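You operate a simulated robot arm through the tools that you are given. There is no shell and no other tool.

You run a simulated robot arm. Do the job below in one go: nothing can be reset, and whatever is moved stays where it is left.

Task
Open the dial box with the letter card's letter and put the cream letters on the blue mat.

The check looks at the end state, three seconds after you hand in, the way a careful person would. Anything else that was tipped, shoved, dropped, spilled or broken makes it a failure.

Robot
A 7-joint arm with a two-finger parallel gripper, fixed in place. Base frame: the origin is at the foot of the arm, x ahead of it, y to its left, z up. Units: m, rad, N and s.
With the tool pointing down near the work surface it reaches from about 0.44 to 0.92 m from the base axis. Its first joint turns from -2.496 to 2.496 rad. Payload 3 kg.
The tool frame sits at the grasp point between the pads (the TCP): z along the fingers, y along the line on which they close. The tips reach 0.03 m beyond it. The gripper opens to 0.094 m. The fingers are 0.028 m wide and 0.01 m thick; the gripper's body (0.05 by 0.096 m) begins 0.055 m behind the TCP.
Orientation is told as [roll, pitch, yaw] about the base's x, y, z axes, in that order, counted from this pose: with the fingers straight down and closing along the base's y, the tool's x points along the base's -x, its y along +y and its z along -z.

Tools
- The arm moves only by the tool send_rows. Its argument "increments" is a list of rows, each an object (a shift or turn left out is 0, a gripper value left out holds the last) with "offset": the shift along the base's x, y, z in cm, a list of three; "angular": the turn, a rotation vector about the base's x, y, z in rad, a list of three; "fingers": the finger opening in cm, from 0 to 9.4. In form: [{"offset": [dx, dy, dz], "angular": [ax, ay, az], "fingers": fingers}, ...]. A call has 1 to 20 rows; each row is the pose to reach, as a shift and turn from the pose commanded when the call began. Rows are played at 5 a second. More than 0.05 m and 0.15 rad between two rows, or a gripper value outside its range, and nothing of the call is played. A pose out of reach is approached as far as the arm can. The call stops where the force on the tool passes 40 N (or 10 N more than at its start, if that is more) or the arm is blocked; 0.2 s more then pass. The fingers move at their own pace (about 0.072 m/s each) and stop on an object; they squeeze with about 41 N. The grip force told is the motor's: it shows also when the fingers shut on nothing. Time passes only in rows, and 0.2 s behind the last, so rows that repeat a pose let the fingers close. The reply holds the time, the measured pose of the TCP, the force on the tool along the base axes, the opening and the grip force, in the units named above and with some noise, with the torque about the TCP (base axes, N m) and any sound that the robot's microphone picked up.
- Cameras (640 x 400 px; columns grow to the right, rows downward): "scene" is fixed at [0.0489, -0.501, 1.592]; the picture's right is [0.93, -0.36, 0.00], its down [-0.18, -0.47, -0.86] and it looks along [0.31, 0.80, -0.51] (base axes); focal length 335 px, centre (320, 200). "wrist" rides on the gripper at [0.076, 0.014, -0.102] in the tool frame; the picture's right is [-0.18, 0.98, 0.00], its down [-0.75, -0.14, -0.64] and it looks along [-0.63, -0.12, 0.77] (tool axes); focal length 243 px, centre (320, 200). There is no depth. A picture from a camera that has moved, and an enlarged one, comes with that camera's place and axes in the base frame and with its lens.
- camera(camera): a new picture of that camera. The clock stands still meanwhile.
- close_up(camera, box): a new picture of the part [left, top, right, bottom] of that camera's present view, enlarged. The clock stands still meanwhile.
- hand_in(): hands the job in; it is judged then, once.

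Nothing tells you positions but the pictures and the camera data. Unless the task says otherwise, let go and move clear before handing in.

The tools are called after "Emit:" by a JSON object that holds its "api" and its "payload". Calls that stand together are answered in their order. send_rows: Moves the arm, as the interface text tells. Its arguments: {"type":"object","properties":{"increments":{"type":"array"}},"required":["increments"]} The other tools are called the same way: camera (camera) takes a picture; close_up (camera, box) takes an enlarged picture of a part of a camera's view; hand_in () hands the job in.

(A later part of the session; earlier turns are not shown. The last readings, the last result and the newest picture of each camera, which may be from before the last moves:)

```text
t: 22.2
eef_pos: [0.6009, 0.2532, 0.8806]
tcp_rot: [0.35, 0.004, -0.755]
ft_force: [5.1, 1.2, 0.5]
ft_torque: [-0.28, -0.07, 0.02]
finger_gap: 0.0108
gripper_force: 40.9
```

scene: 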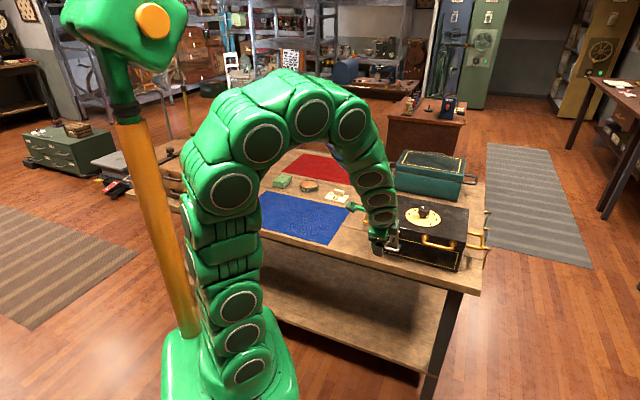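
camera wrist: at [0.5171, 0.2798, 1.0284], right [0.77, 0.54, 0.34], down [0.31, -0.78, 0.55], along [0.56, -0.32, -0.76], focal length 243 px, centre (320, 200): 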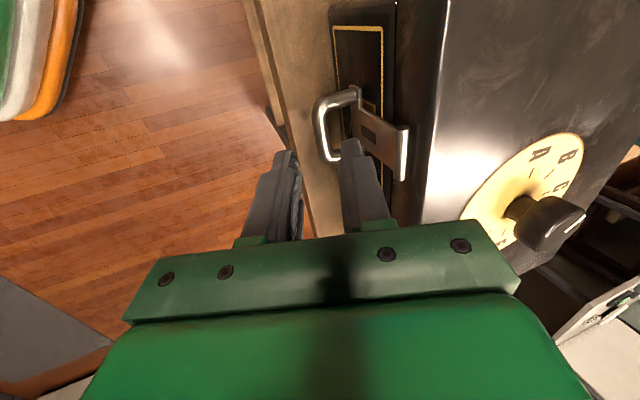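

The force is still only about 5 N, so the pull seems to be moving freely. I'll continue along the arc in small steps.

Emit:
{"api": "send_rows", "payload": {"increments": [{"offset": [-0.17, -0.18, 0.19]}, {"offset": [-0.34, -0.36, 0.38]}, {"offset": [-0.34, -0.36, 0.38]}]}}

Emit:
{"api": "close_up", "payload": {"camera": "wrist", "box": [260, 70, 430, 200]}}

Emit:
{"api": "close_up", "payload": {"camera": "scene", "box": [385, 225, 435, 265]}}

```text
t: 23.0
eef_pos: [0.5975, 0.2485, 0.8854]
tcp_rot: [0.35, 0.005, -0.756]
ft_force: [4.4, 3.1, 0.1]
ft_torque: [-0.28, -0.04, 0.26]
finger_gap: 0.0109
gripper_force: 40.7
```

```text
3.08 times, centred on (345, 135) of wrist
camera zoom: at [0.5262, 0.2854, 0.986], right [0.77, 0.54, 0.34], down [0.31, -0.78, 0.55], along [0.56, -0.32, -0.76], focal length 746 px, centre (243, 400)
```

zoom: 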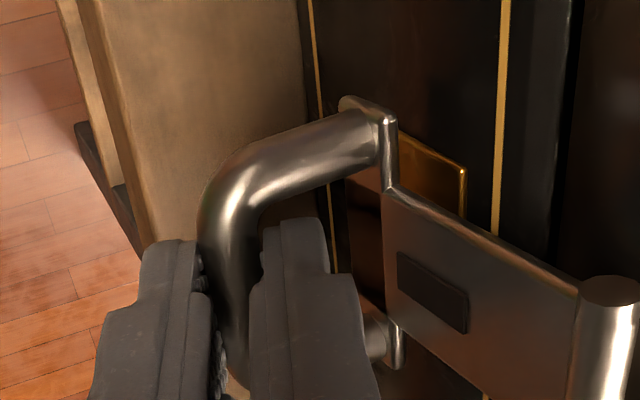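

```text
10.00 times, centred on (410, 245) of scene
camera zoom: at [0.0489, -0.501, 1.592], right [0.93, -0.36, 0.0], down [-0.18, -0.47, -0.86], along [0.31, 0.8, -0.51], focal length 3353 px, centre (-580, -250)
```

zoom: 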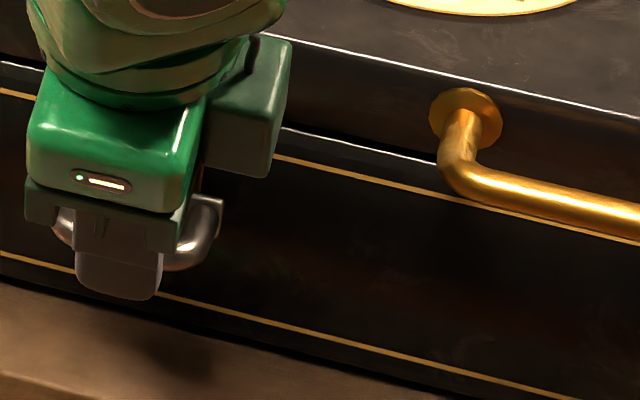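

The hasp leaf is swinging off its gold catch about the lid barrel, as I guessed, and a faint lid gap shows. I'll continue the swing, rotating the tool with the hasp so it doesn't twist in the grip.

Emit:
{"api": "send_rows", "payload": {"increments": [{"offset": [-0.234, -0.247, 0.5], "angular": [-0.0792, 0.0749, 0]}, {"offset": [-0.426, -0.45, 1.05], "angular": [-0.1583, 0.1499, 0]}, {"offset": [-0.578, -0.61, 1.62], "angular": [-0.2375, 0.2248, 0]}, {"offset": [-0.578, -0.61, 1.62], "angular": [-0.2375, 0.2248, 0]}]}}

Emit:
{"api": "close_up", "payload": {"camera": "wrist", "box": [260, 50, 450, 200]}}

Emit:
{"api": "close_up", "payload": {"camera": "scene", "box": [370, 205, 470, 275]}}

```text
t: 24.0
eef_pos: [0.5923, 0.2428, 0.9011]
tcp_rot: [0.024, 0.003, -0.757]
ft_force: [7.5, -2.3, 0.3]
ft_torque: [-0.33, -0.15, 0.09]
finger_gap: 0.0107
gripper_force: 40.8
```

```text
2.67 times, centred on (355, 125) of wrist
camera zoom: at [0.5436, 0.3039, 1.0038], right [0.81, 0.59, 0.02], down [0.44, -0.63, 0.64], along [0.39, -0.51, -0.77], focal length 647 px, centre (227, 400)
```

zoom: 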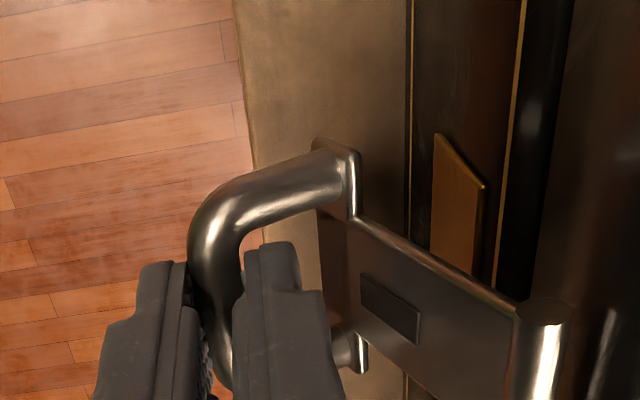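

```text
5.71 times, centred on (420, 240) of scene
camera zoom: at [0.0489, -0.501, 1.592], right [0.93, -0.36, 0.0], down [-0.18, -0.47, -0.86], along [0.31, 0.8, -0.51], focal length 1916 px, centre (-251, -29)
```

zoom: 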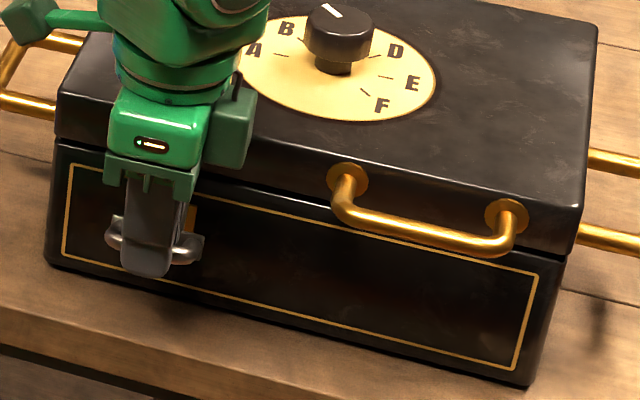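

The hasp leaf has swung off the catch, about 27° so far, with low force. I'll continue to about 46°.

Emit:
{"api": "send_rows", "payload": {"increments": [{"offset": [-0.103, -0.109, 0.58], "angular": [-0.0792, 0.0749, 0]}, {"offset": [-0.158, -0.167, 1.17], "angular": [-0.1583, 0.1499, 0]}, {"offset": [-0.171, -0.182, 1.79], "angular": [-0.2375, 0.2248, 0]}, {"offset": [-0.171, -0.182, 1.79], "angular": [-0.2375, 0.2248, 0]}]}}

Emit:
{"api": "close_up", "payload": {"camera": "wrist", "box": [260, 50, 450, 200]}}

Emit:
{"api": "close_up", "payload": {"camera": "scene", "box": [370, 205, 470, 275]}}

```text
t: 25.0
eef_pos: [0.5893, 0.2401, 0.9192]
tcp_rot: [-0.305, 0.001, -0.76]
ft_force: [-6.5, -4.2, 0.3]
ft_torque: [0.22, 0.23, 0.26]
finger_gap: 0.0106
gripper_force: 41.2
```

```text
2.67 times, centred on (355, 125) of wrist
camera zoom: at [0.5639, 0.3259, 1.0133], right [0.78, 0.55, -0.29], down [0.59, -0.48, 0.65], along [0.22, -0.68, -0.7], focal length 647 px, centre (227, 400)
```

zoom: 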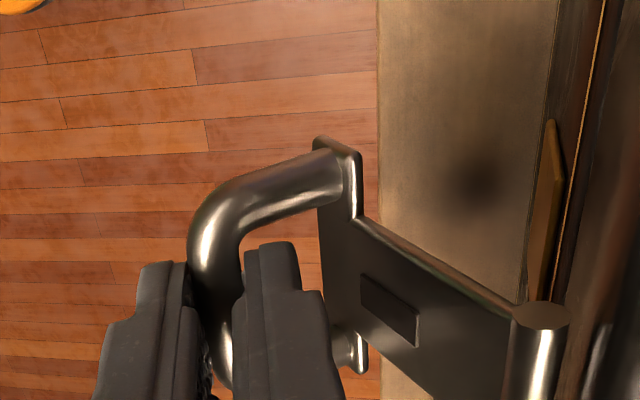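

```text
5.71 times, centred on (420, 240) of scene
camera zoom: at [0.0489, -0.501, 1.592], right [0.93, -0.36, 0.0], down [-0.18, -0.47, -0.86], along [0.31, 0.8, -0.51], focal length 1916 px, centre (-251, -29)
```

zoom: 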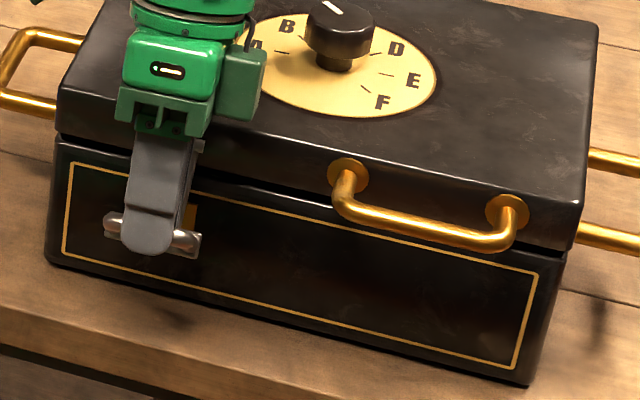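

The hasp is at about 46° and the forces are small. I'll continue to about 70°.

Emit:
{"api": "send_rows", "payload": {"increments": [{"offset": [0.028, 0.029, 0.6], "angular": [-0.0792, 0.0749, 0]}, {"offset": [0.103, 0.109, 1.2], "angular": [-0.1583, 0.1499, 0]}, {"offset": [0.22, 0.232, 1.77], "angular": [-0.2375, 0.2248, 0]}, {"offset": [0.385, 0.407, 2.34], "angular": [-0.3166, 0.2998, 0]}, {"offset": [0.385, 0.407, 2.34], "angular": [-0.3166, 0.2998, 0]}]}}

Emit:
{"api": "close_up", "payload": {"camera": "wrist", "box": [260, 50, 450, 200]}}

Emit:
{"api": "close_up", "payload": {"camera": "scene", "box": [370, 195, 470, 275]}}

```text
t: 26.2
eef_pos: [0.5948, 0.2443, 0.9426]
tcp_rot: [-0.739, 0.0, -0.762]
ft_force: [0.4, -2.0, 0.4]
ft_torque: [-0.55, -0.35, -0.57]
finger_gap: 0.0114
gripper_force: 40.8
```

```text
2.67 times, centred on (355, 125) of wrist
camera zoom: at [0.5931, 0.3557, 1.0091], right [0.63, 0.4, -0.66], down [0.77, -0.28, 0.57], along [0.04, -0.87, -0.49], focal length 647 px, centre (227, 400)
```

zoom: 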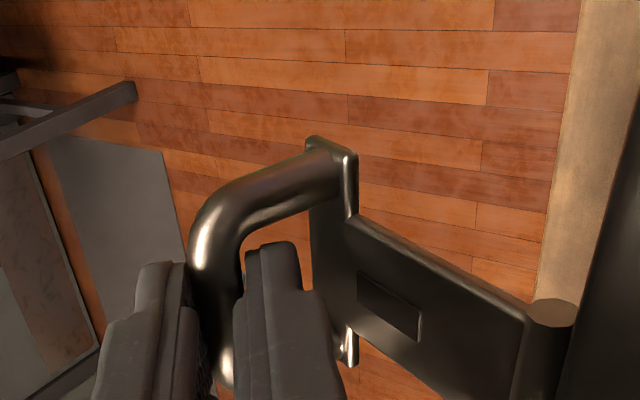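

```text
5.00 times, centred on (420, 235) of scene
camera zoom: at [0.0489, -0.501, 1.592], right [0.93, -0.36, 0.0], down [-0.18, -0.47, -0.86], along [0.31, 0.8, -0.51], focal length 1676 px, centre (-180, 25)
```

zoom: 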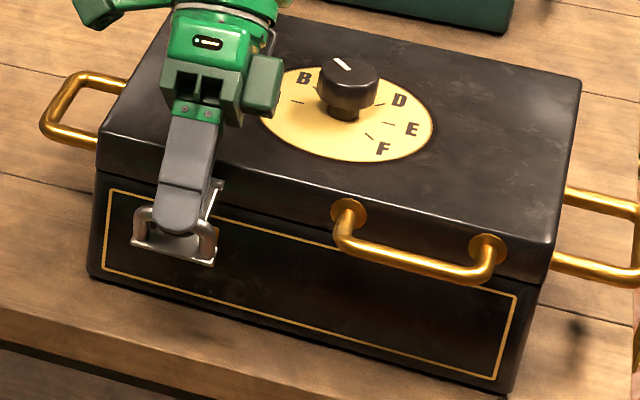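

The hasp is nearly horizontal now. I'll loosen the fingers slightly to see whether it stays up by itself.

Emit:
{"api": "send_rows", "payload": {"increments": [{"fingers": 1.6}, {"fingers": 1.6}, {"fingers": 1.6}]}}

Emit:
{"api": "close_up", "payload": {"camera": "wrist", "box": [260, 50, 450, 200]}}

Emit:
{"api": "close_up", "payload": {"camera": "scene", "box": [370, 195, 470, 275]}}

```text
t: 27.0
eef_pos: [0.5938, 0.245, 0.9436]
tcp_rot: [-0.738, 0.002, -0.76]
ft_force: [-0.3, -1.5, 0.7]
ft_torque: [-0.01, 0.02, -0.05]
finger_gap: 0.0162
gripper_force: 0.2
```

```text
2.67 times, centred on (355, 125) of wrist
camera zoom: at [0.5926, 0.356, 1.0092], right [0.63, 0.4, -0.66], down [0.77, -0.28, 0.57], along [0.04, -0.87, -0.49], focal length 647 px, centre (227, 400)
```

zoom: 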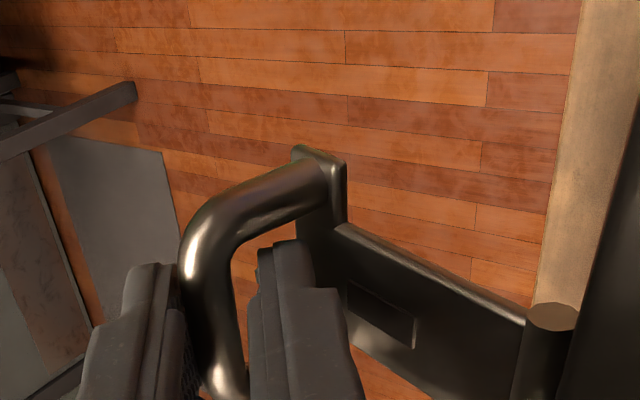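

```text
5.00 times, centred on (420, 235) of scene
camera zoom: at [0.0489, -0.501, 1.592], right [0.93, -0.36, 0.0], down [-0.18, -0.47, -0.86], along [0.31, 0.8, -0.51], focal length 1676 px, centre (-180, 25)
```

zoom: 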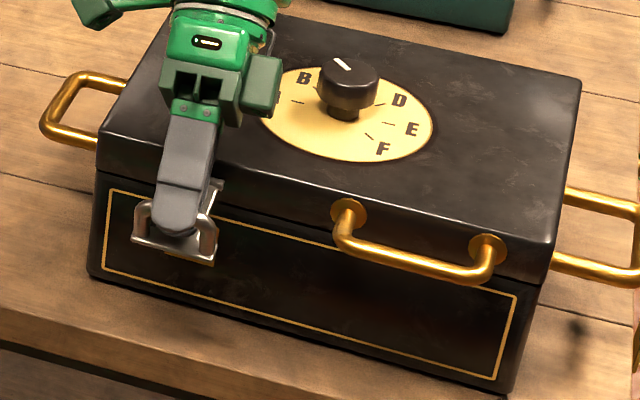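

The hasp barely moved when loosened, which suggests its hinge has friction. I'll open wider to confirm that it stays.

Emit:
{"api": "send_rows", "payload": {"increments": [{"fingers": 2.4}, {"fingers": 2.4}, {"fingers": 2.4}, {"fingers": 2.4}]}}

Emit:
{"api": "close_up", "payload": {"camera": "wrist", "box": [260, 50, 450, 200]}}

```text
t: 28.0
eef_pos: [0.5945, 0.2454, 0.9424]
tcp_rot: [-0.738, 0.001, -0.759]
ft_force: [-0.7, -0.1, 0.4]
ft_torque: [-0.01, 0.01, 0.01]
finger_gap: 0.0239
gripper_force: 0.1
```

```text
2.67 times, centred on (355, 125) of wrist
camera zoom: at [0.5926, 0.356, 1.0091], right [0.63, 0.4, -0.66], down [0.77, -0.28, 0.57], along [0.04, -0.87, -0.49], focal length 647 px, centre (227, 400)
```

zoom: 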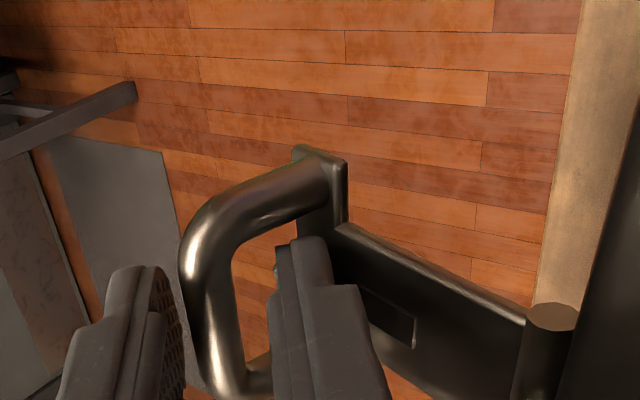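

The hasp stays up on its own, so the latch is undone. I'll withdraw the fingers along their own axis, then straighten the tool above the box.

Emit:
{"api": "send_rows", "payload": {"increments": [{"offset": [0.93, 0.98, 1.48], "fingers": 2.4}, {"offset": [1.85, 1.96, 2.95], "fingers": 2.4}, {"offset": [2.78, 2.94, 4.43], "fingers": 2.4}, {"offset": [2.4, 2.5, 5.5], "angular": [0.0895, -0.0847, 0], "fingers": 2.4}, {"offset": [2.0, 2.0, 6.8], "angular": [0.179, -0.1693, 0], "fingers": 2.4}, {"offset": [1.5, 1.5, 8.0], "angular": [0.2684, -0.254, 0], "fingers": 2.4}, {"offset": [1.0, 1.0, 9.2], "angular": [0.3578, -0.3387, 0], "fingers": 2.4}, {"offset": [0.5, 0.5, 10.4], "angular": [0.4473, -0.4233, 0], "fingers": 2.4}, {"offset": [0, 0, 11.5], "angular": [0.5367, -0.508, 0], "fingers": 2.4}, {"offset": [0, 0, 11.5], "angular": [0.5367, -0.508, 0], "fingers": 2.4}]}}

Emit:
{"api": "close_up", "payload": {"camera": "scene", "box": [350, 180, 500, 280]}}

Emit:
{"api": "camera", "payload": {"camera": "wrist"}}

```text
t: 30.2
eef_pos: [0.5942, 0.2453, 1.0571]
tcp_rot: [0.003, 0.005, -0.757]
ft_force: [0.0, -0.4, 0.4]
ft_torque: [-0.01, 0.0, -0.01]
finger_gap: 0.024
gripper_force: 0.1
out of reach, approached as far as the arm can: row 1, 2, 3, 4
```

```text
4.00 times, centred on (425, 230) of scene
camera zoom: at [0.0489, -0.501, 1.592], right [0.93, -0.36, 0.0], down [-0.18, -0.47, -0.86], along [0.31, 0.8, -0.51], focal length 1341 px, centre (-100, 80)
```

zoom: 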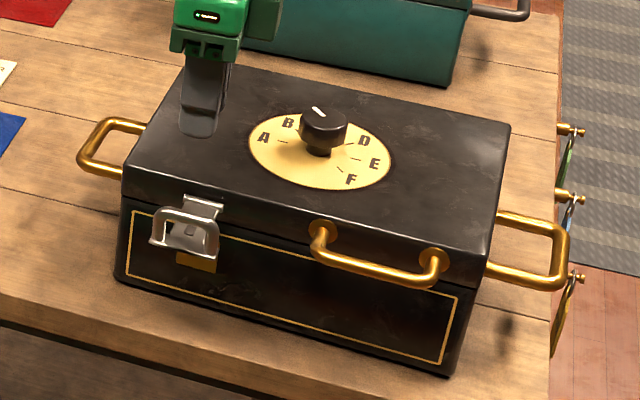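

```text
taken
camera wrist: at [0.5473, 0.3081, 1.16], right [0.81, 0.59, 0.0], down [0.45, -0.62, 0.64], along [0.38, -0.52, -0.77], focal length 243 px, centre (320, 200)
```

wrist: 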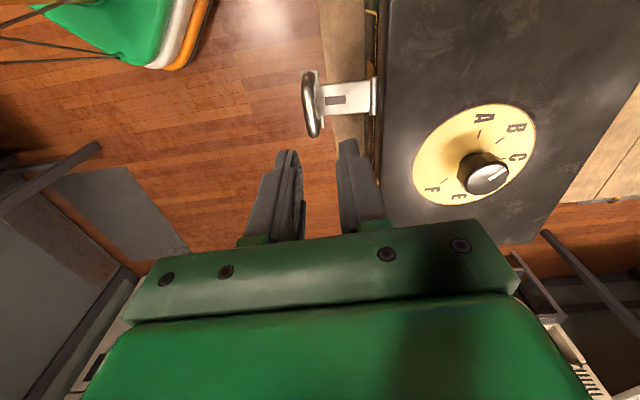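

The hasp now stands out clear of its catch. Next I'll rotate the gripper back and move in front of the gold lid handle to locate it accurately.

Emit:
{"api": "send_rows", "payload": {"increments": [{"offset": [0, -1.6, 0], "angular": [0, 0, 0.131], "fingers": 2.4}, {"offset": [0, -3.2, 0], "angular": [0, 0, 0.262], "fingers": 2.4}, {"offset": [0.1, -4.8, 0], "angular": [0, 0, 0.393], "fingers": 2.4}, {"offset": [0.1, -6.4, 0], "angular": [0, 0, 0.524], "fingers": 2.4}, {"offset": [0.2, -8.0, -0.5], "angular": [0, 0, 0.655], "fingers": 2.4}, {"offset": [0.2, -9.6, -1.0], "angular": [0, 0, 0.786], "fingers": 2.4}, {"offset": [0.3, -11.2, -1.5], "angular": [0, 0, 0.917], "fingers": 2.4}, {"offset": [0.3, -12.8, -2.0], "angular": [0, 0, 1.048], "fingers": 2.4}, {"offset": [0.4, -14.4, -2.5], "angular": [0, 0, 1.179], "fingers": 2.4}, {"offset": [0.5, -16.0, -3.0], "angular": [0, 0, 1.31], "fingers": 2.4}, {"offset": [0.6, -17.6, -3.5], "angular": [0, 0, 1.441], "fingers": 2.4}, {"offset": [0.6, -19.2, -4.0], "angular": [0, 0, 1.572], "fingers": 2.4}, {"offset": [0.6, -19.2, -4.0], "angular": [0, 0, 1.572], "fingers": 2.4}]}}

Emit:
{"api": "send_rows", "payload": {"increments": [{"offset": [0, 0, -0.3], "angular": [0.0872, -0.0823, 0], "fingers": 0.5}, {"offset": [0, 0, -0.6], "angular": [0.1743, -0.1646, 0], "fingers": 0.5}, {"offset": [0, 0, -1.0], "angular": [0.2615, -0.2469, 0], "fingers": 0.5}, {"offset": [0, 0, -1.5], "angular": [0.3486, -0.3292, 0], "fingers": 0.5}, {"offset": [0, 0, -2.0], "angular": [0.4358, -0.4115, 0], "fingers": 0.5}, {"offset": [0, 0, -2.0], "angular": [0.4358, -0.4115, 0], "fingers": 0.5}]}}

Emit:
{"api": "camera", "payload": {"camera": "wrist"}}

Emit:
{"api": "camera", "payload": {"camera": "scene"}}

```text
t: 33.0
eef_pos: [0.6008, 0.0536, 1.016]
tcp_rot: [0.001, 0.003, 0.816]
ft_force: [0.3, 0.3, 0.2]
ft_torque: [0.05, -0.02, 0.0]
finger_gap: 0.0239
gripper_force: 0.1
```

```text
t: 34.4
eef_pos: [0.6008, 0.0523, 0.9966]
tcp_rot: [0.0, -0.596, 0.814]
ft_force: [-0.5, 0.1, -0.3]
ft_torque: [-0.01, -0.02, 0.02]
finger_gap: 0.0051
gripper_force: 0.0
```

```text
taken
camera wrist: at [0.5061, -0.0245, 1.0391], right [-0.61, 0.78, 0.1], down [0.28, 0.09, 0.95], along [0.74, 0.61, -0.28], focal length 243 px, centre (320, 200)
```

wrist: 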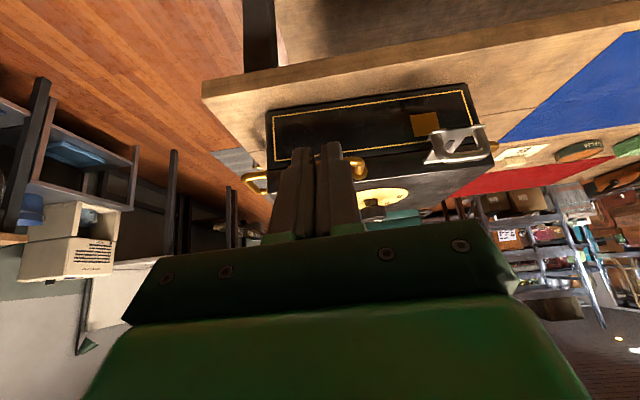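

```text
taken
```

scene: 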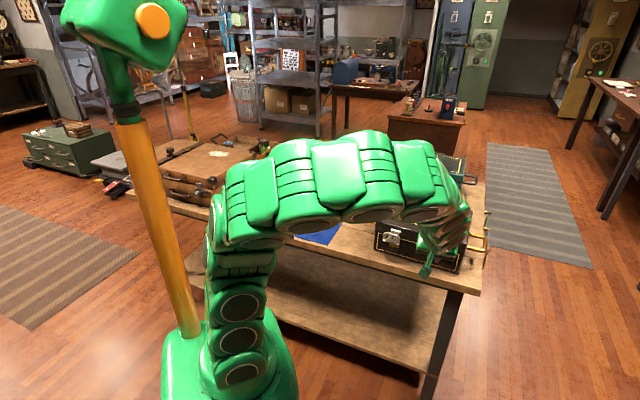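

The closed fingers partly hide the handle, so I'll enlarge that area.

Emit:
{"api": "close_up", "payload": {"camera": "wrist", "box": [235, 90, 395, 200]}}

Emit:
{"api": "close_up", "payload": {"camera": "scene", "box": [380, 200, 480, 275]}}

```text
3.64 times, centred on (315, 145) of wrist
camera zoom: at [0.5061, -0.0245, 1.0391], right [-0.61, 0.78, 0.1], down [0.28, 0.09, 0.95], along [0.74, 0.61, -0.28], focal length 882 px, centre (338, 400)
```

zoom: 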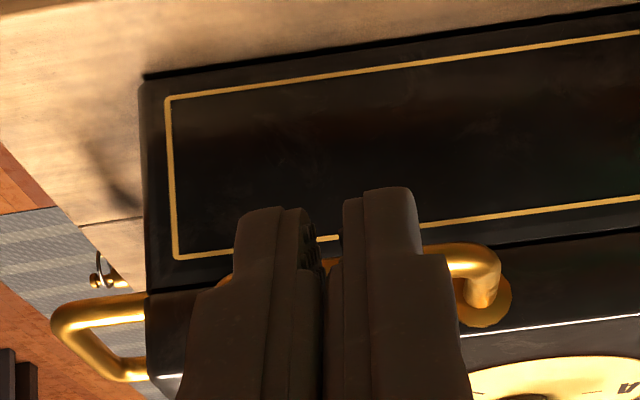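

```text
5.33 times, centred on (430, 238) of scene
camera zoom: at [0.0489, -0.501, 1.592], right [0.93, -0.36, 0.0], down [-0.18, -0.47, -0.86], along [0.31, 0.8, -0.51], focal length 1788 px, centre (-267, 0)
```

zoom: 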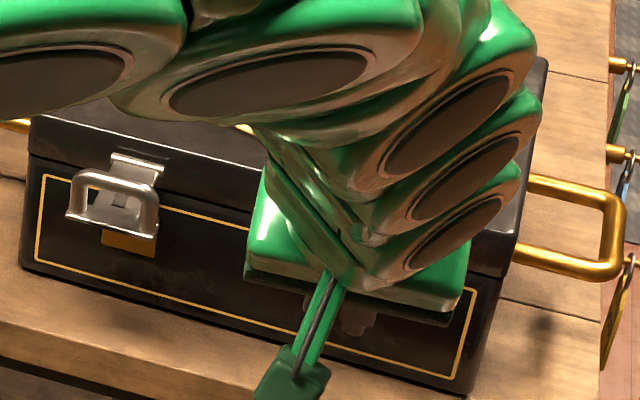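

The lid handle bar is at about (0.709, 0.156, 0.911), and it sticks out 3 cm from the lid front. I'll pinch it front-to-back as I did the latch, so I'm rotating the gripper again.

Emit:
{"api": "send_rows", "payload": {"increments": [{"offset": [0, 0, 0.3], "angular": [0.0505, 0.0534, -0.1083], "fingers": 2.4}, {"offset": [0, 0, 0.6], "angular": [0.1009, 0.1069, -0.2167], "fingers": 2.4}, {"offset": [0, 0, 0.9], "angular": [0.1514, 0.1603, -0.325], "fingers": 2.4}, {"offset": [0, 0, 1.2], "angular": [0.2018, 0.2137, -0.4333], "fingers": 2.4}, {"offset": [0, 0, 1.5], "angular": [0.2523, 0.2671, -0.5417], "fingers": 2.4}, {"offset": [0, 0, 1.8], "angular": [0.3028, 0.3206, -0.65], "fingers": 2.4}, {"offset": [0, 0, 2.1], "angular": [0.3532, 0.374, -0.7583], "fingers": 2.4}, {"offset": [0, 0, 2.4], "angular": [0.4037, 0.4274, -0.8667], "fingers": 2.4}, {"offset": [0, 0, 2.7], "angular": [0.4541, 0.4808, -0.975], "fingers": 2.4}, {"offset": [0, 0, 3.0], "angular": [0.5046, 0.5343, -1.0833], "fingers": 2.4}, {"offset": [0, 0, 3.0], "angular": [0.555, 0.5877, -1.1917], "fingers": 2.4}, {"offset": [0, 0, 3.0], "angular": [0.6055, 0.6411, -1.3], "fingers": 2.4}, {"offset": [0, 0, 3.0], "angular": [0.6055, 0.6411, -1.3], "fingers": 2.4}]}}

Emit:
{"api": "camera", "payload": {"camera": "wrist"}}

```text
t: 37.2
eef_pos: [0.5995, 0.0524, 1.0287]
tcp_rot: [0.597, -0.001, -0.758]
ft_force: [-0.5, -0.5, -0.4]
ft_torque: [-0.02, -0.02, 0.0]
finger_gap: 0.0239
gripper_force: 0.1
```

```text
taken
camera wrist: at [0.5121, 0.0728, 1.1206], right [0.69, 0.46, 0.55], down [0.22, -0.86, 0.45], along [0.69, -0.19, -0.7], focal length 243 px, centre (320, 200)
```

wrist: 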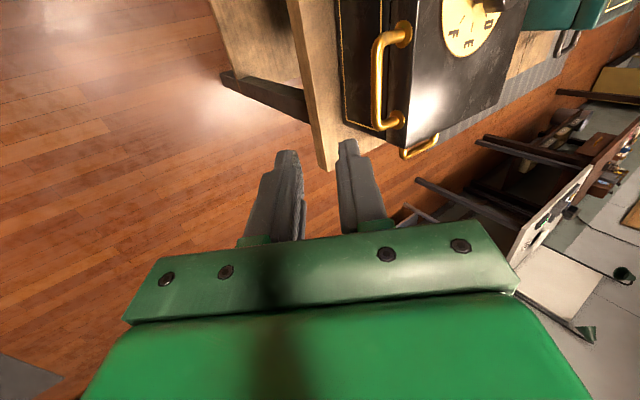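

The handle bar is confirmed near (0.709, 0.157, 0.911). I'll move to a pre-grasp just above it.

Emit:
{"api": "send_rows", "payload": {"increments": [{"offset": [2.3, 2.1, -1.0], "angular": [-0.0358, 0.0339, 0], "fingers": 2.6}, {"offset": [4.6, 4.3, -2.4], "angular": [-0.0716, 0.0677, 0], "fingers": 2.6}, {"offset": [6.9, 6.4, -4.1], "angular": [-0.1073, 0.1016, 0], "fingers": 2.6}, {"offset": [9.2, 8.55, -5.8], "angular": [-0.1431, 0.1354, 0], "fingers": 2.6}, {"offset": [9.2, 8.55, -5.8], "angular": [-0.1431, 0.1354, 0], "fingers": 2.6}]}}

Emit:
{"api": "close_up", "payload": {"camera": "wrist", "box": [250, 50, 450, 200]}}

Emit:
{"api": "close_up", "payload": {"camera": "scene", "box": [380, 200, 480, 275]}}

```text
t: 38.4
eef_pos: [0.6932, 0.1383, 0.9681]
tcp_rot: [0.399, 0.0, -0.755]
ft_force: [-0.7, 1.6, 0.6]
ft_torque: [0.01, -0.01, 0.01]
finger_gap: 0.0261
gripper_force: 0.1
```

```text
2.67 times, centred on (350, 125) of wrist
camera zoom: at [0.6182, 0.173, 1.0682], right [0.76, 0.53, 0.38], down [0.29, -0.79, 0.54], along [0.59, -0.3, -0.75], focal length 647 px, centre (240, 400)
```

zoom: 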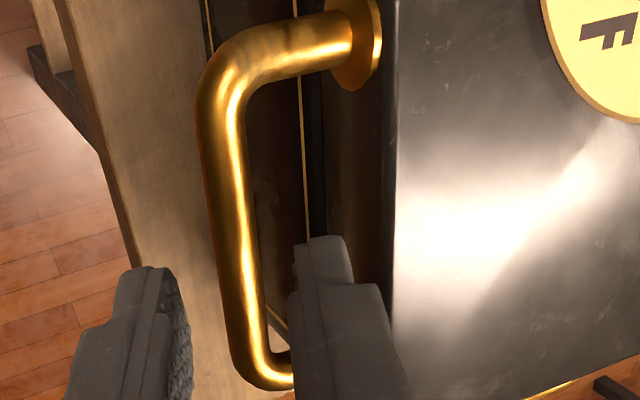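

```text
5.33 times, centred on (430, 238) of scene
camera zoom: at [0.0489, -0.501, 1.592], right [0.93, -0.36, 0.0], down [-0.18, -0.47, -0.86], along [0.31, 0.8, -0.51], focal length 1788 px, centre (-267, 0)
```

zoom: 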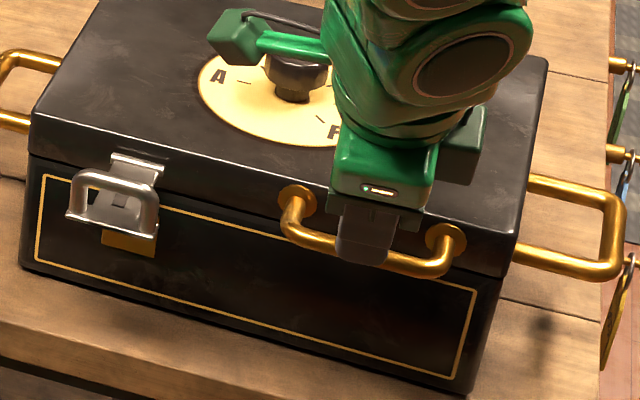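

The bar sits midway between the fingers. I'll narrow slightly and descend onto it, then close.

Emit:
{"api": "send_rows", "payload": {"increments": [{"fingers": 2.1}, {"offset": [0.4, 0.42, -1.38], "fingers": 2.1}, {"offset": [0.8, 0.85, -2.76], "fingers": 2.1}, {"offset": [1.15, 1.22, -3.96], "fingers": 2.1}, {"offset": [1.15, 1.22, -3.96], "fingers": 2.1}]}}

Emit:
{"api": "close_up", "payload": {"camera": "wrist", "box": [250, 50, 450, 200]}}

Emit:
{"api": "close_up", "payload": {"camera": "scene", "box": [380, 200, 480, 275]}}

```text
t: 39.6
eef_pos: [0.7031, 0.1503, 0.9303]
tcp_rot: [0.401, 0.0, -0.757]
ft_force: [-0.3, -0.4, -0.3]
ft_torque: [0.0, 0.02, 0.02]
finger_gap: 0.0209
gripper_force: 0.1
```

```text
2.67 times, centred on (350, 125) of wrist
camera zoom: at [0.6294, 0.1846, 1.0292], right [0.76, 0.53, 0.38], down [0.29, -0.79, 0.54], along [0.59, -0.3, -0.75], focal length 647 px, centre (240, 400)
```

zoom: 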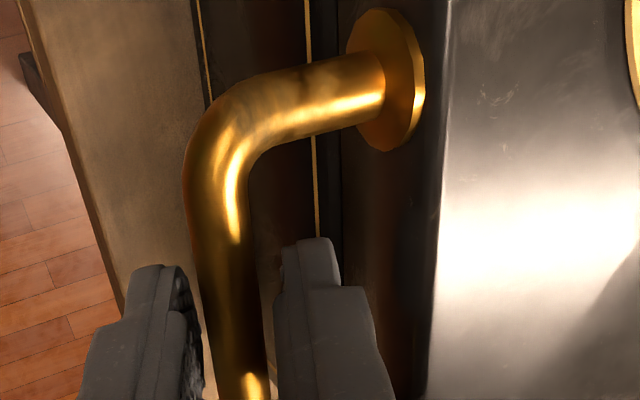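

```text
5.33 times, centred on (430, 238) of scene
camera zoom: at [0.0489, -0.501, 1.592], right [0.93, -0.36, 0.0], down [-0.18, -0.47, -0.86], along [0.31, 0.8, -0.51], focal length 1788 px, centre (-267, 0)
```

zoom: 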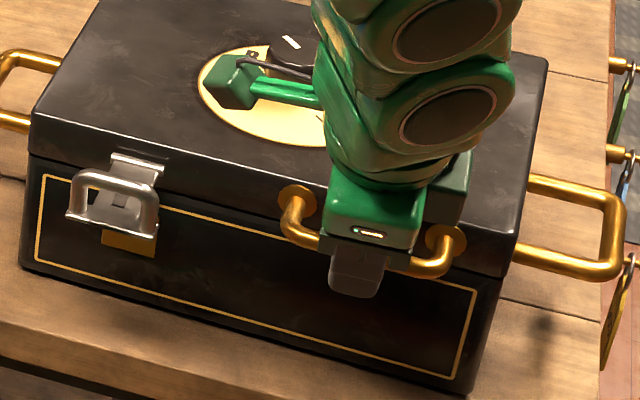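

The handle bar is straddled with no contact force. I'll close on it.

Emit:
{"api": "send_rows", "payload": {"increments": [{"fingers": 0.8}, {"fingers": 0.5}, {"fingers": 0.5}, {"fingers": 0.5}]}}

Emit:
{"api": "send_rows", "payload": {"increments": [{"offset": [0.02, 0.02, 0.4]}, {"offset": [0.05, 0.05, 0.9]}, {"offset": [0.05, 0.05, 0.9]}]}}

Emit:
{"api": "close_up", "payload": {"camera": "scene", "box": [380, 200, 480, 275]}}

```text
t: 40.6
eef_pos: [0.7046, 0.1505, 0.9303]
tcp_rot: [0.4, 0.0, -0.759]
ft_force: [3.3, 2.6, -0.6]
ft_torque: [0.41, 0.34, -1.09]
finger_gap: 0.0124
gripper_force: 40.9
```

```text
t: 41.4
eef_pos: [0.7034, 0.1505, 0.9392]
tcp_rot: [0.4, -0.002, -0.755]
ft_force: [2.9, -0.6, -0.3]
ft_torque: [0.53, 0.5, -0.93]
finger_gap: 0.0122
gripper_force: 40.8
```

```text
5.33 times, centred on (430, 238) of scene
camera zoom: at [0.0489, -0.501, 1.592], right [0.93, -0.36, 0.0], down [-0.18, -0.47, -0.86], along [0.31, 0.8, -0.51], focal length 1788 px, centre (-267, 0)
```

zoom: 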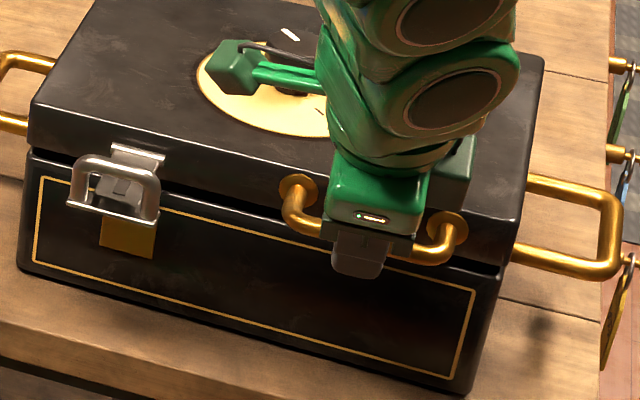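

The lid is lifting with very little force, so the box is unlocked. I'll follow the lid's opening arc a few steps at a time.

Emit:
{"api": "send_rows", "payload": {"increments": [{"offset": [0.1, 0.11, 1.4], "angular": [0.018, -0.017, 0]}, {"offset": [0.21, 0.225, 2.78], "angular": [0.0363, -0.0344, 0]}, {"offset": [0.44, 0.47, 4.2], "angular": [0.0545, -0.0516, 0]}, {"offset": [0.67, 0.71, 5.65], "angular": [0.0726, -0.0688, 0]}, {"offset": [1.02, 1.08, 7.0], "angular": [0.0908, -0.086, 0]}, {"offset": [1.37, 1.45, 8.4], "angular": [0.1089, -0.1032, 0]}, {"offset": [1.37, 1.45, 8.4], "angular": [0.1089, -0.1032, 0]}]}}

Emit:
{"api": "camera", "payload": {"camera": "scene"}}

Emit:
{"api": "camera", "payload": {"camera": "wrist"}}

```text
t: 43.0
eef_pos: [0.716, 0.1647, 1.0221]
tcp_rot: [0.55, -0.001, -0.756]
ft_force: [3.7, 1.9, 0.3]
ft_torque: [0.38, 0.33, -0.71]
finger_gap: 0.0117
gripper_force: 41.2
```

```text
taken
```

scene: 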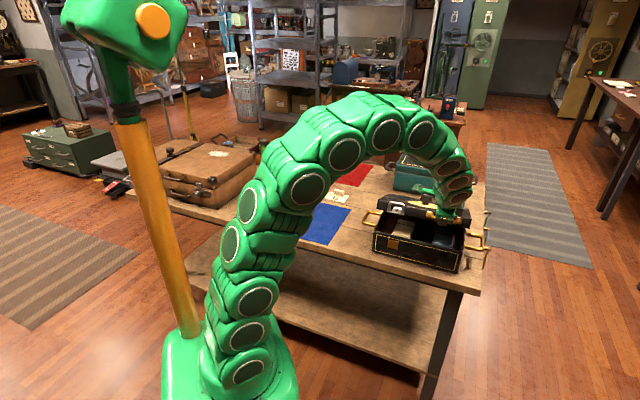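

```text
taken
camera wrist: at [0.6317, 0.1883, 1.1177], right [0.71, 0.48, 0.51], down [0.24, -0.85, 0.47], along [0.66, -0.22, -0.72], focal length 243 px, centre (320, 200)
```

wrist: 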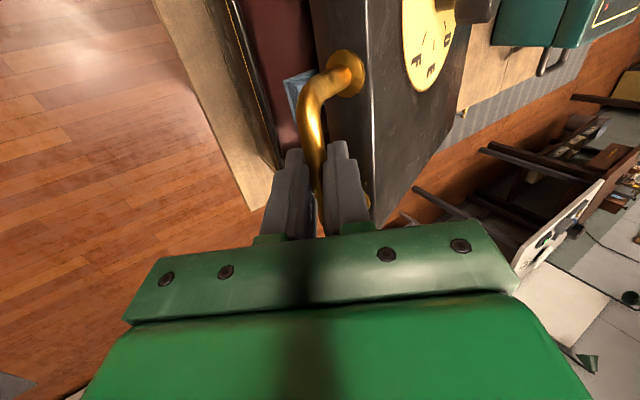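

The lid is following nicely, about 22° open, and I can glimpse items inside. I'll continue along the arc to about 57°.

Emit:
{"api": "send_rows", "payload": {"increments": [{"offset": [0.43, 0.46, 1.32], "angular": [0.018, -0.017, 0]}, {"offset": [0.92, 0.974, 2.59], "angular": [0.0363, -0.0344, 0]}, {"offset": [1.47, 1.55, 3.82], "angular": [0.0545, -0.0516, 0]}, {"offset": [2.06, 2.18, 5.0], "angular": [0.0726, -0.0688, 0]}, {"offset": [2.7, 2.86, 6.1], "angular": [0.0908, -0.086, 0]}, {"offset": [3.39, 3.59, 7.16], "angular": [0.1089, -0.1032, 0]}, {"offset": [4.13, 4.37, 8.14], "angular": [0.127, -0.12, 0]}, {"offset": [4.9, 5.19, 9.08], "angular": [0.1452, -0.1376, 0]}, {"offset": [5.71, 6.05, 9.91], "angular": [0.1634, -0.1548, 0]}, {"offset": [6.56, 6.94, 10.7], "angular": [0.1816, -0.172, 0]}, {"offset": [6.56, 6.94, 10.7], "angular": [0.1816, -0.172, 0]}]}}

Emit:
{"api": "camera", "payload": {"camera": "scene"}}

Emit:
{"api": "camera", "payload": {"camera": "wrist"}}

```text
t: 45.4
eef_pos: [0.7829, 0.2354, 1.1306]
tcp_rot: [0.799, -0.003, -0.756]
ft_force: [3.9, -1.5, 1.2]
ft_torque: [0.52, 0.44, 0.07]
finger_gap: 0.0113
gripper_force: 40.9
```

```text
taken
```

scene: 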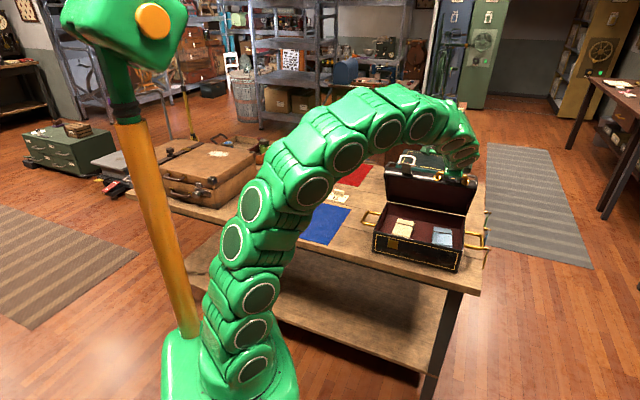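

```text
taken
camera wrist: at [0.6823, 0.2425, 1.2121], right [0.6, 0.37, 0.71], down [0.16, -0.92, 0.35], along [0.78, -0.09, -0.62], focal length 243 px, centre (320, 200)
```

wrist: 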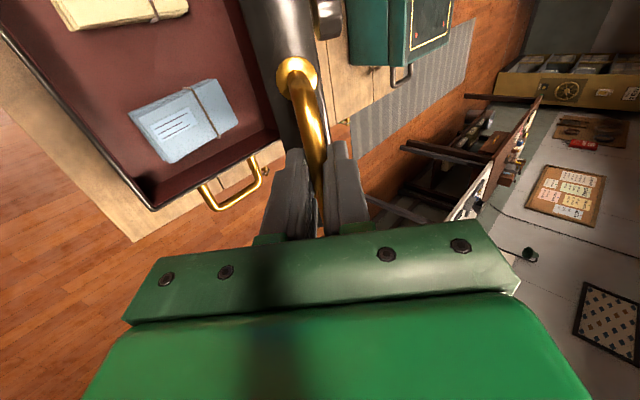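

The lid is about 57° open and I can see two tied bundles inside, one cream (left) and one light blue (right). I'll continue to near vertical.

Emit:
{"api": "send_rows", "payload": {"increments": [{"offset": [0.88, 0.93, 0.7], "angular": [0.0145, -0.0138, 0]}, {"offset": [1.8, 1.905, 1.33], "angular": [0.029, -0.0275, 0]}, {"offset": [2.74, 2.9, 1.85], "angular": [0.0436, -0.0413, 0]}, {"offset": [3.69, 3.91, 2.32], "angular": [0.0581, -0.055, 0]}, {"offset": [4.67, 4.95, 2.68], "angular": [0.0726, -0.0688, 0]}, {"offset": [5.67, 6.0, 2.97], "angular": [0.0871, -0.0825, 0]}, {"offset": [6.68, 7.07, 3.15], "angular": [0.1017, -0.0963, 0]}, {"offset": [7.69, 8.14, 3.26], "angular": [0.1162, -0.11, 0]}, {"offset": [7.69, 8.14, 3.26], "angular": [0.1162, -0.11, 0]}]}}

Emit:
{"api": "camera", "payload": {"camera": "scene"}}

Emit:
{"api": "camera", "payload": {"camera": "wrist"}}

```text
t: 47.4
eef_pos: [0.8603, 0.3169, 1.1645]
tcp_rot: [0.962, -0.001, -0.759]
ft_force: [-3.9, 1.5, 22.6]
ft_torque: [0.68, 0.29, -0.28]
finger_gap: 0.0114
gripper_force: 41.2
```

```text
taken
```

scene: 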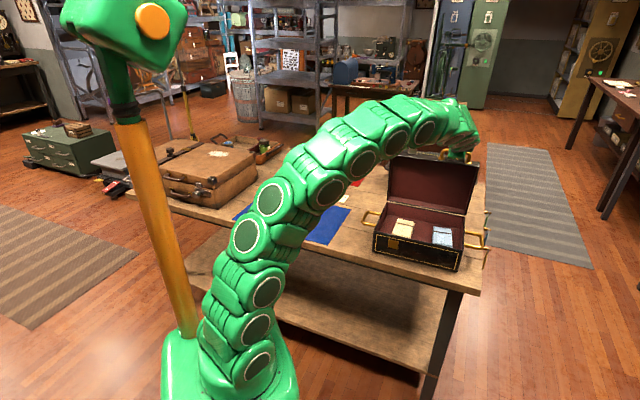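

```text
taken
camera wrist: at [0.7507, 0.3143, 1.2341], right [0.52, 0.28, 0.81], down [0.13, -0.96, 0.25], along [0.84, -0.03, -0.54], focal length 243 px, centre (320, 200)
```

wrist: 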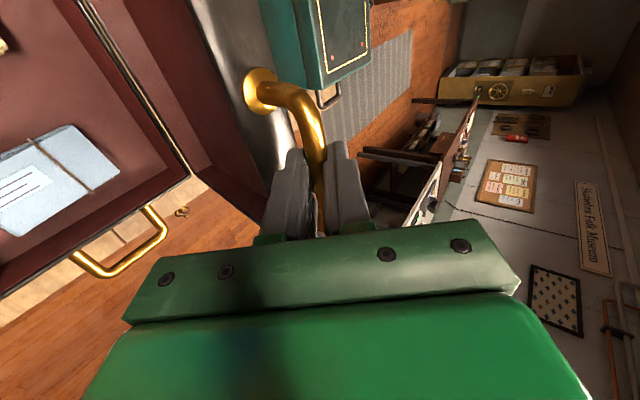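

The lid is close to vertical, with about 22 N of vertical load building up because my arc runs slightly low. I'll look closely before going on.

Emit:
{"api": "close_up", "payload": {"camera": "scene", "box": [350, 130, 500, 280]}}

```text
2.67 times, centred on (425, 205) of scene
camera zoom: at [0.0489, -0.501, 1.592], right [0.93, -0.36, 0.0], down [-0.18, -0.47, -0.86], along [0.31, 0.8, -0.51], focal length 894 px, centre (40, 187)
```

zoom: 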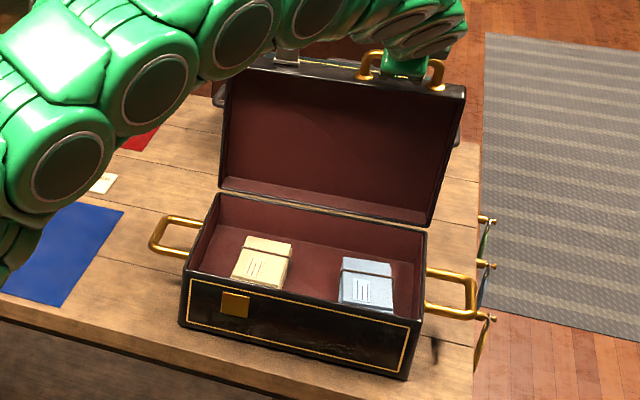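

The lid looks about 80–85° open. I'll push it past vertical in small steps so it rests on its own stop, raising the path slightly.

Emit:
{"api": "send_rows", "payload": {"increments": [{"offset": [0.1, 0.1, 0.3]}, {"offset": [0.55, 0.58, 0.35]}, {"offset": [1.03, 1.09, 0.35]}, {"offset": [1.55, 1.64, 0.33]}, {"offset": [2.06, 2.18, 0.3]}, {"offset": [2.06, 2.18, 0.3]}]}}

Emit:
{"api": "close_up", "payload": {"camera": "scene", "box": [350, 130, 500, 280]}}

```text
t: 48.8
eef_pos: [0.8796, 0.3372, 1.1652]
tcp_rot: [0.96, 0.0, -0.756]
ft_force: [-4.5, 5.4, 1.2]
ft_torque: [0.4, 0.43, -0.46]
finger_gap: 0.0116
gripper_force: 41.1
```

```text
2.67 times, centred on (425, 205) of scene
camera zoom: at [0.0489, -0.501, 1.592], right [0.93, -0.36, 0.0], down [-0.18, -0.47, -0.86], along [0.31, 0.8, -0.51], focal length 894 px, centre (40, 187)
```

zoom: 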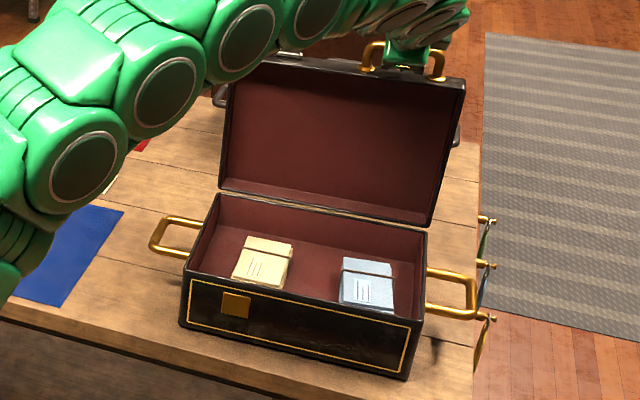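

The load has dropped, and the lid is at about vertical. I'll continue slightly past it.

Emit:
{"api": "send_rows", "payload": {"increments": [{"offset": [0.52, 0.55, -0.05]}, {"offset": [1.03, 1.09, -0.12]}, {"offset": [1.55, 1.64, -0.22]}, {"offset": [2.06, 2.18, -0.35]}, {"offset": [2.06, 2.18, -0.35]}]}}

Emit:
{"api": "close_up", "payload": {"camera": "scene", "box": [350, 130, 500, 280]}}

```text
t: 50.0
eef_pos: [0.9019, 0.3599, 1.1648]
tcp_rot: [0.961, -0.002, -0.757]
ft_force: [4.1, -2.4, 5.4]
ft_torque: [0.4, 0.28, -0.52]
finger_gap: 0.0115
gripper_force: 41.0
```

```text
2.67 times, centred on (425, 205) of scene
camera zoom: at [0.0489, -0.501, 1.592], right [0.93, -0.36, 0.0], down [-0.18, -0.47, -0.86], along [0.31, 0.8, -0.51], focal length 894 px, centre (40, 187)
```

zoom: 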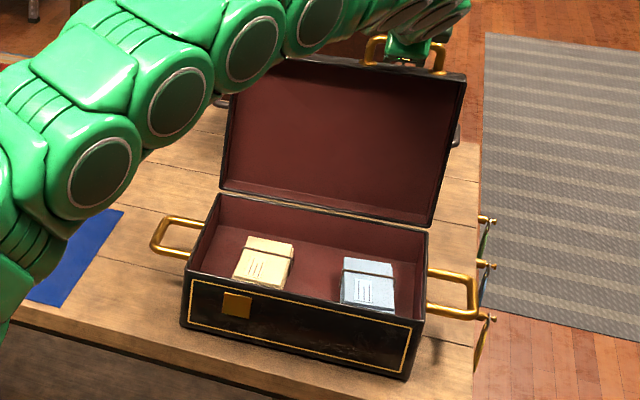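

The lid is about 98° open with no stop reached yet. I'll push a little further to make it stable.

Emit:
{"api": "send_rows", "payload": {"increments": [{"offset": [0.52, 0.55, -0.12]}, {"offset": [1.03, 1.09, -0.26]}, {"offset": [1.55, 1.64, -0.43]}, {"offset": [2.06, 2.18, -0.62]}, {"offset": [2.06, 2.18, -0.62]}]}}

Emit:
{"api": "close_up", "payload": {"camera": "scene", "box": [350, 130, 500, 280]}}

```text
t: 51.2
eef_pos: [0.9222, 0.3805, 1.157]
tcp_rot: [0.962, -0.002, -0.757]
ft_force: [4.6, -0.4, 21.7]
ft_torque: [0.69, 0.39, -0.28]
finger_gap: 0.0116
gripper_force: 41.3
```

```text
2.67 times, centred on (425, 205) of scene
camera zoom: at [0.0489, -0.501, 1.592], right [0.93, -0.36, 0.0], down [-0.18, -0.47, -0.86], along [0.31, 0.8, -0.51], focal length 894 px, centre (40, 187)
```

zoom: 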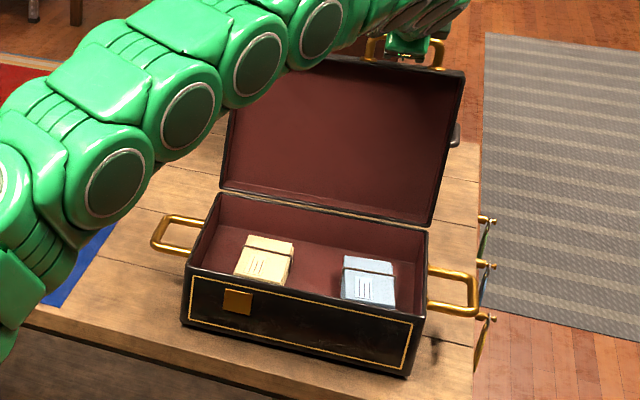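

The lid is about 105° open. I'll relieve the vertical load and loosen the fingers slightly to test whether it stays open.

Emit:
{"api": "send_rows", "payload": {"increments": [{"offset": [0, 0, 0.3]}, {"offset": [0, 0, 0.3], "fingers": 2.2}, {"offset": [0, 0, 0.3], "fingers": 2.2}, {"offset": [0, 0, 0.3], "fingers": 2.2}, {"offset": [0, 0, 0.3], "fingers": 2.2}]}}

Emit:
{"api": "close_up", "payload": {"camera": "wrist", "box": [190, 40, 410, 220]}}

Emit:
{"api": "close_up", "payload": {"camera": "scene", "box": [350, 130, 500, 280]}}

```text
t: 52.4
eef_pos: [0.9219, 0.3806, 1.1579]
tcp_rot: [0.957, -0.002, -0.756]
ft_force: [-1.7, -1.0, -3.6]
ft_torque: [0.02, 0.02, -0.05]
finger_gap: 0.0244
gripper_force: 2.0
```

```text
2.22 times, centred on (300, 130) of wrist
camera zoom: at [0.8132, 0.3798, 1.2287], right [0.52, 0.28, 0.8], down [0.13, -0.96, 0.25], along [0.84, -0.03, -0.54], focal length 539 px, centre (364, 356)
```

zoom: 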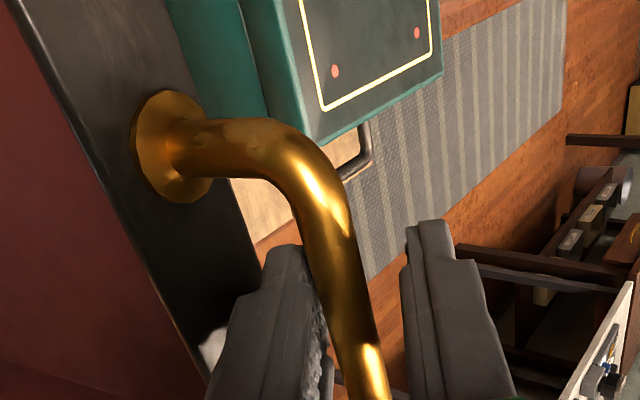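

```text
2.67 times, centred on (425, 205) of scene
camera zoom: at [0.0489, -0.501, 1.592], right [0.93, -0.36, 0.0], down [-0.18, -0.47, -0.86], along [0.31, 0.8, -0.51], focal length 894 px, centre (40, 187)
```

zoom: 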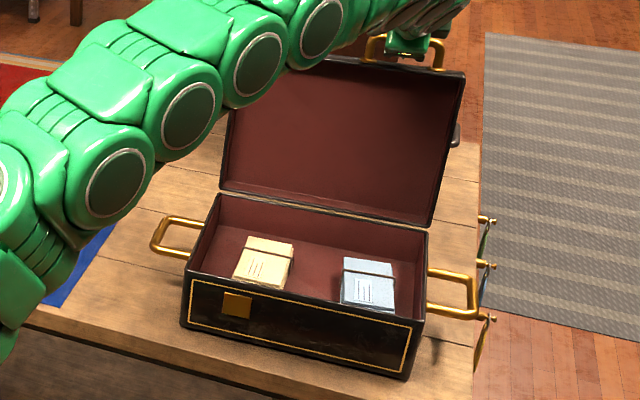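

The bar may be resting against the near finger. I'll back off 5 mm toward the robot and see if the lid follows or stays.

Emit:
{"api": "send_rows", "payload": {"increments": [{"offset": [-0.2, -0.2, -0.15], "fingers": 3.4}, {"offset": [-0.35, -0.37, -0.2], "fingers": 3.4}, {"offset": [-0.35, -0.37, -0.2], "fingers": 3.4}, {"offset": [-0.35, -0.37, -0.2], "fingers": 3.4}]}}

Emit:
{"api": "close_up", "payload": {"camera": "wrist", "box": [190, 40, 410, 220]}}

Emit:
{"api": "close_up", "payload": {"camera": "scene", "box": [350, 130, 500, 280]}}

```text
t: 53.4
eef_pos: [0.9195, 0.3779, 1.1583]
tcp_rot: [0.96, -0.002, -0.757]
ft_force: [-0.3, -0.3, 0.2]
ft_torque: [-0.01, -0.01, -0.01]
finger_gap: 0.0341
gripper_force: 0.0
```

```text
2.22 times, centred on (300, 130) of wrist
camera zoom: at [0.8101, 0.3766, 1.2272], right [0.52, 0.28, 0.81], down [0.13, -0.96, 0.25], along [0.84, -0.03, -0.54], focal length 539 px, centre (364, 356)
```

zoom: 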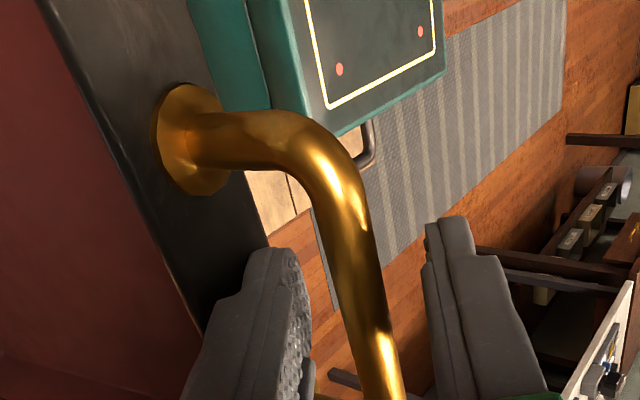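

```text
2.67 times, centred on (425, 205) of scene
camera zoom: at [0.0489, -0.501, 1.592], right [0.93, -0.36, 0.0], down [-0.18, -0.47, -0.86], along [0.31, 0.8, -0.51], focal length 894 px, centre (40, 187)
```

zoom: 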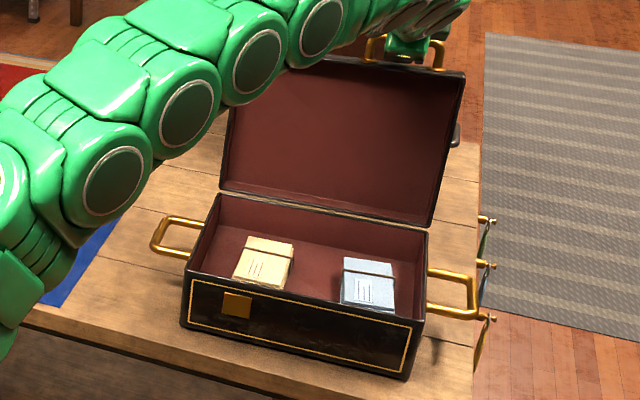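

The lid stays open on its own with clear gaps at both fingers. I'll slide the fingers off the handle, lift away and straighten the tool over the open box.

Emit:
{"api": "send_rows", "payload": {"increments": [{"offset": [-1.13, -1.19, 1.15]}, {"offset": [-2.25, -2.38, 2.3]}, {"offset": [-3.38, -3.57, 3.44]}, {"offset": [-4.5, -4.76, 4.59]}, {"offset": [-6.7, -4.6, 4.0], "angular": [-0.0871, 0.0825, 0]}, {"offset": [-8.9, -4.4, 3.0], "angular": [-0.1743, 0.165, 0]}, {"offset": [-11.1, -4.2, 1.8], "angular": [-0.2614, 0.2475, 0]}, {"offset": [-13.3, -4.0, 0.6], "angular": [-0.3486, 0.33, 0]}, {"offset": [-15.5, -3.8, -0.6], "angular": [-0.4357, 0.4125, 0]}, {"offset": [-17.7, -3.6, -1.8], "angular": [-0.5229, 0.495, 0]}, {"offset": [-19.9, -3.4, -3.0], "angular": [-0.61, 0.5775, 0]}, {"offset": [-22.0, -3.3, -4.0], "angular": [-0.6972, 0.66, 0]}, {"offset": [-22.0, -3.3, -4.0], "angular": [-0.6972, 0.66, 0]}]}}

Emit:
{"api": "camera", "payload": {"camera": "wrist"}}

Emit:
{"api": "camera", "payload": {"camera": "scene"}}

```text
t: 56.2
eef_pos: [0.6976, 0.3458, 1.1173]
tcp_rot: [-0.002, -0.001, -0.756]
ft_force: [0.2, -0.1, -0.6]
ft_torque: [-0.03, 0.01, 0.01]
finger_gap: 0.0343
gripper_force: 0.1
```

```text
taken
camera wrist: at [0.6515, 0.4088, 1.2203], right [0.81, 0.59, 0.0], down [0.45, -0.62, 0.64], along [0.38, -0.52, -0.77], focal length 243 px, centre (320, 200)
```

wrist: 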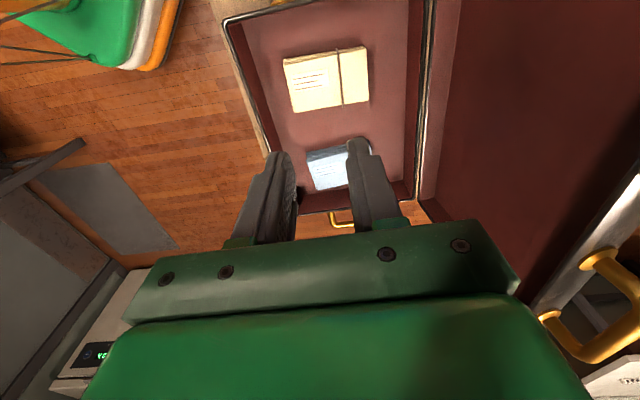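

```text
taken
```

scene: 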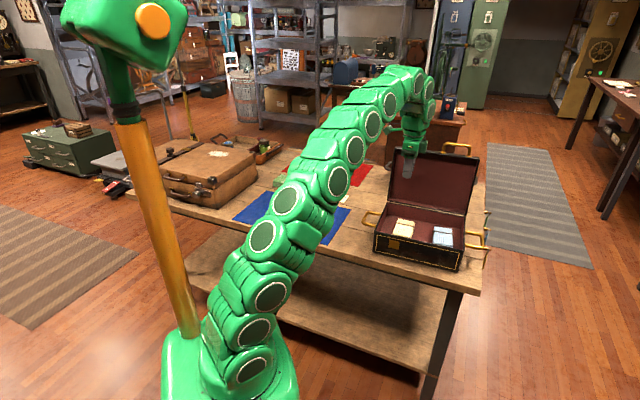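

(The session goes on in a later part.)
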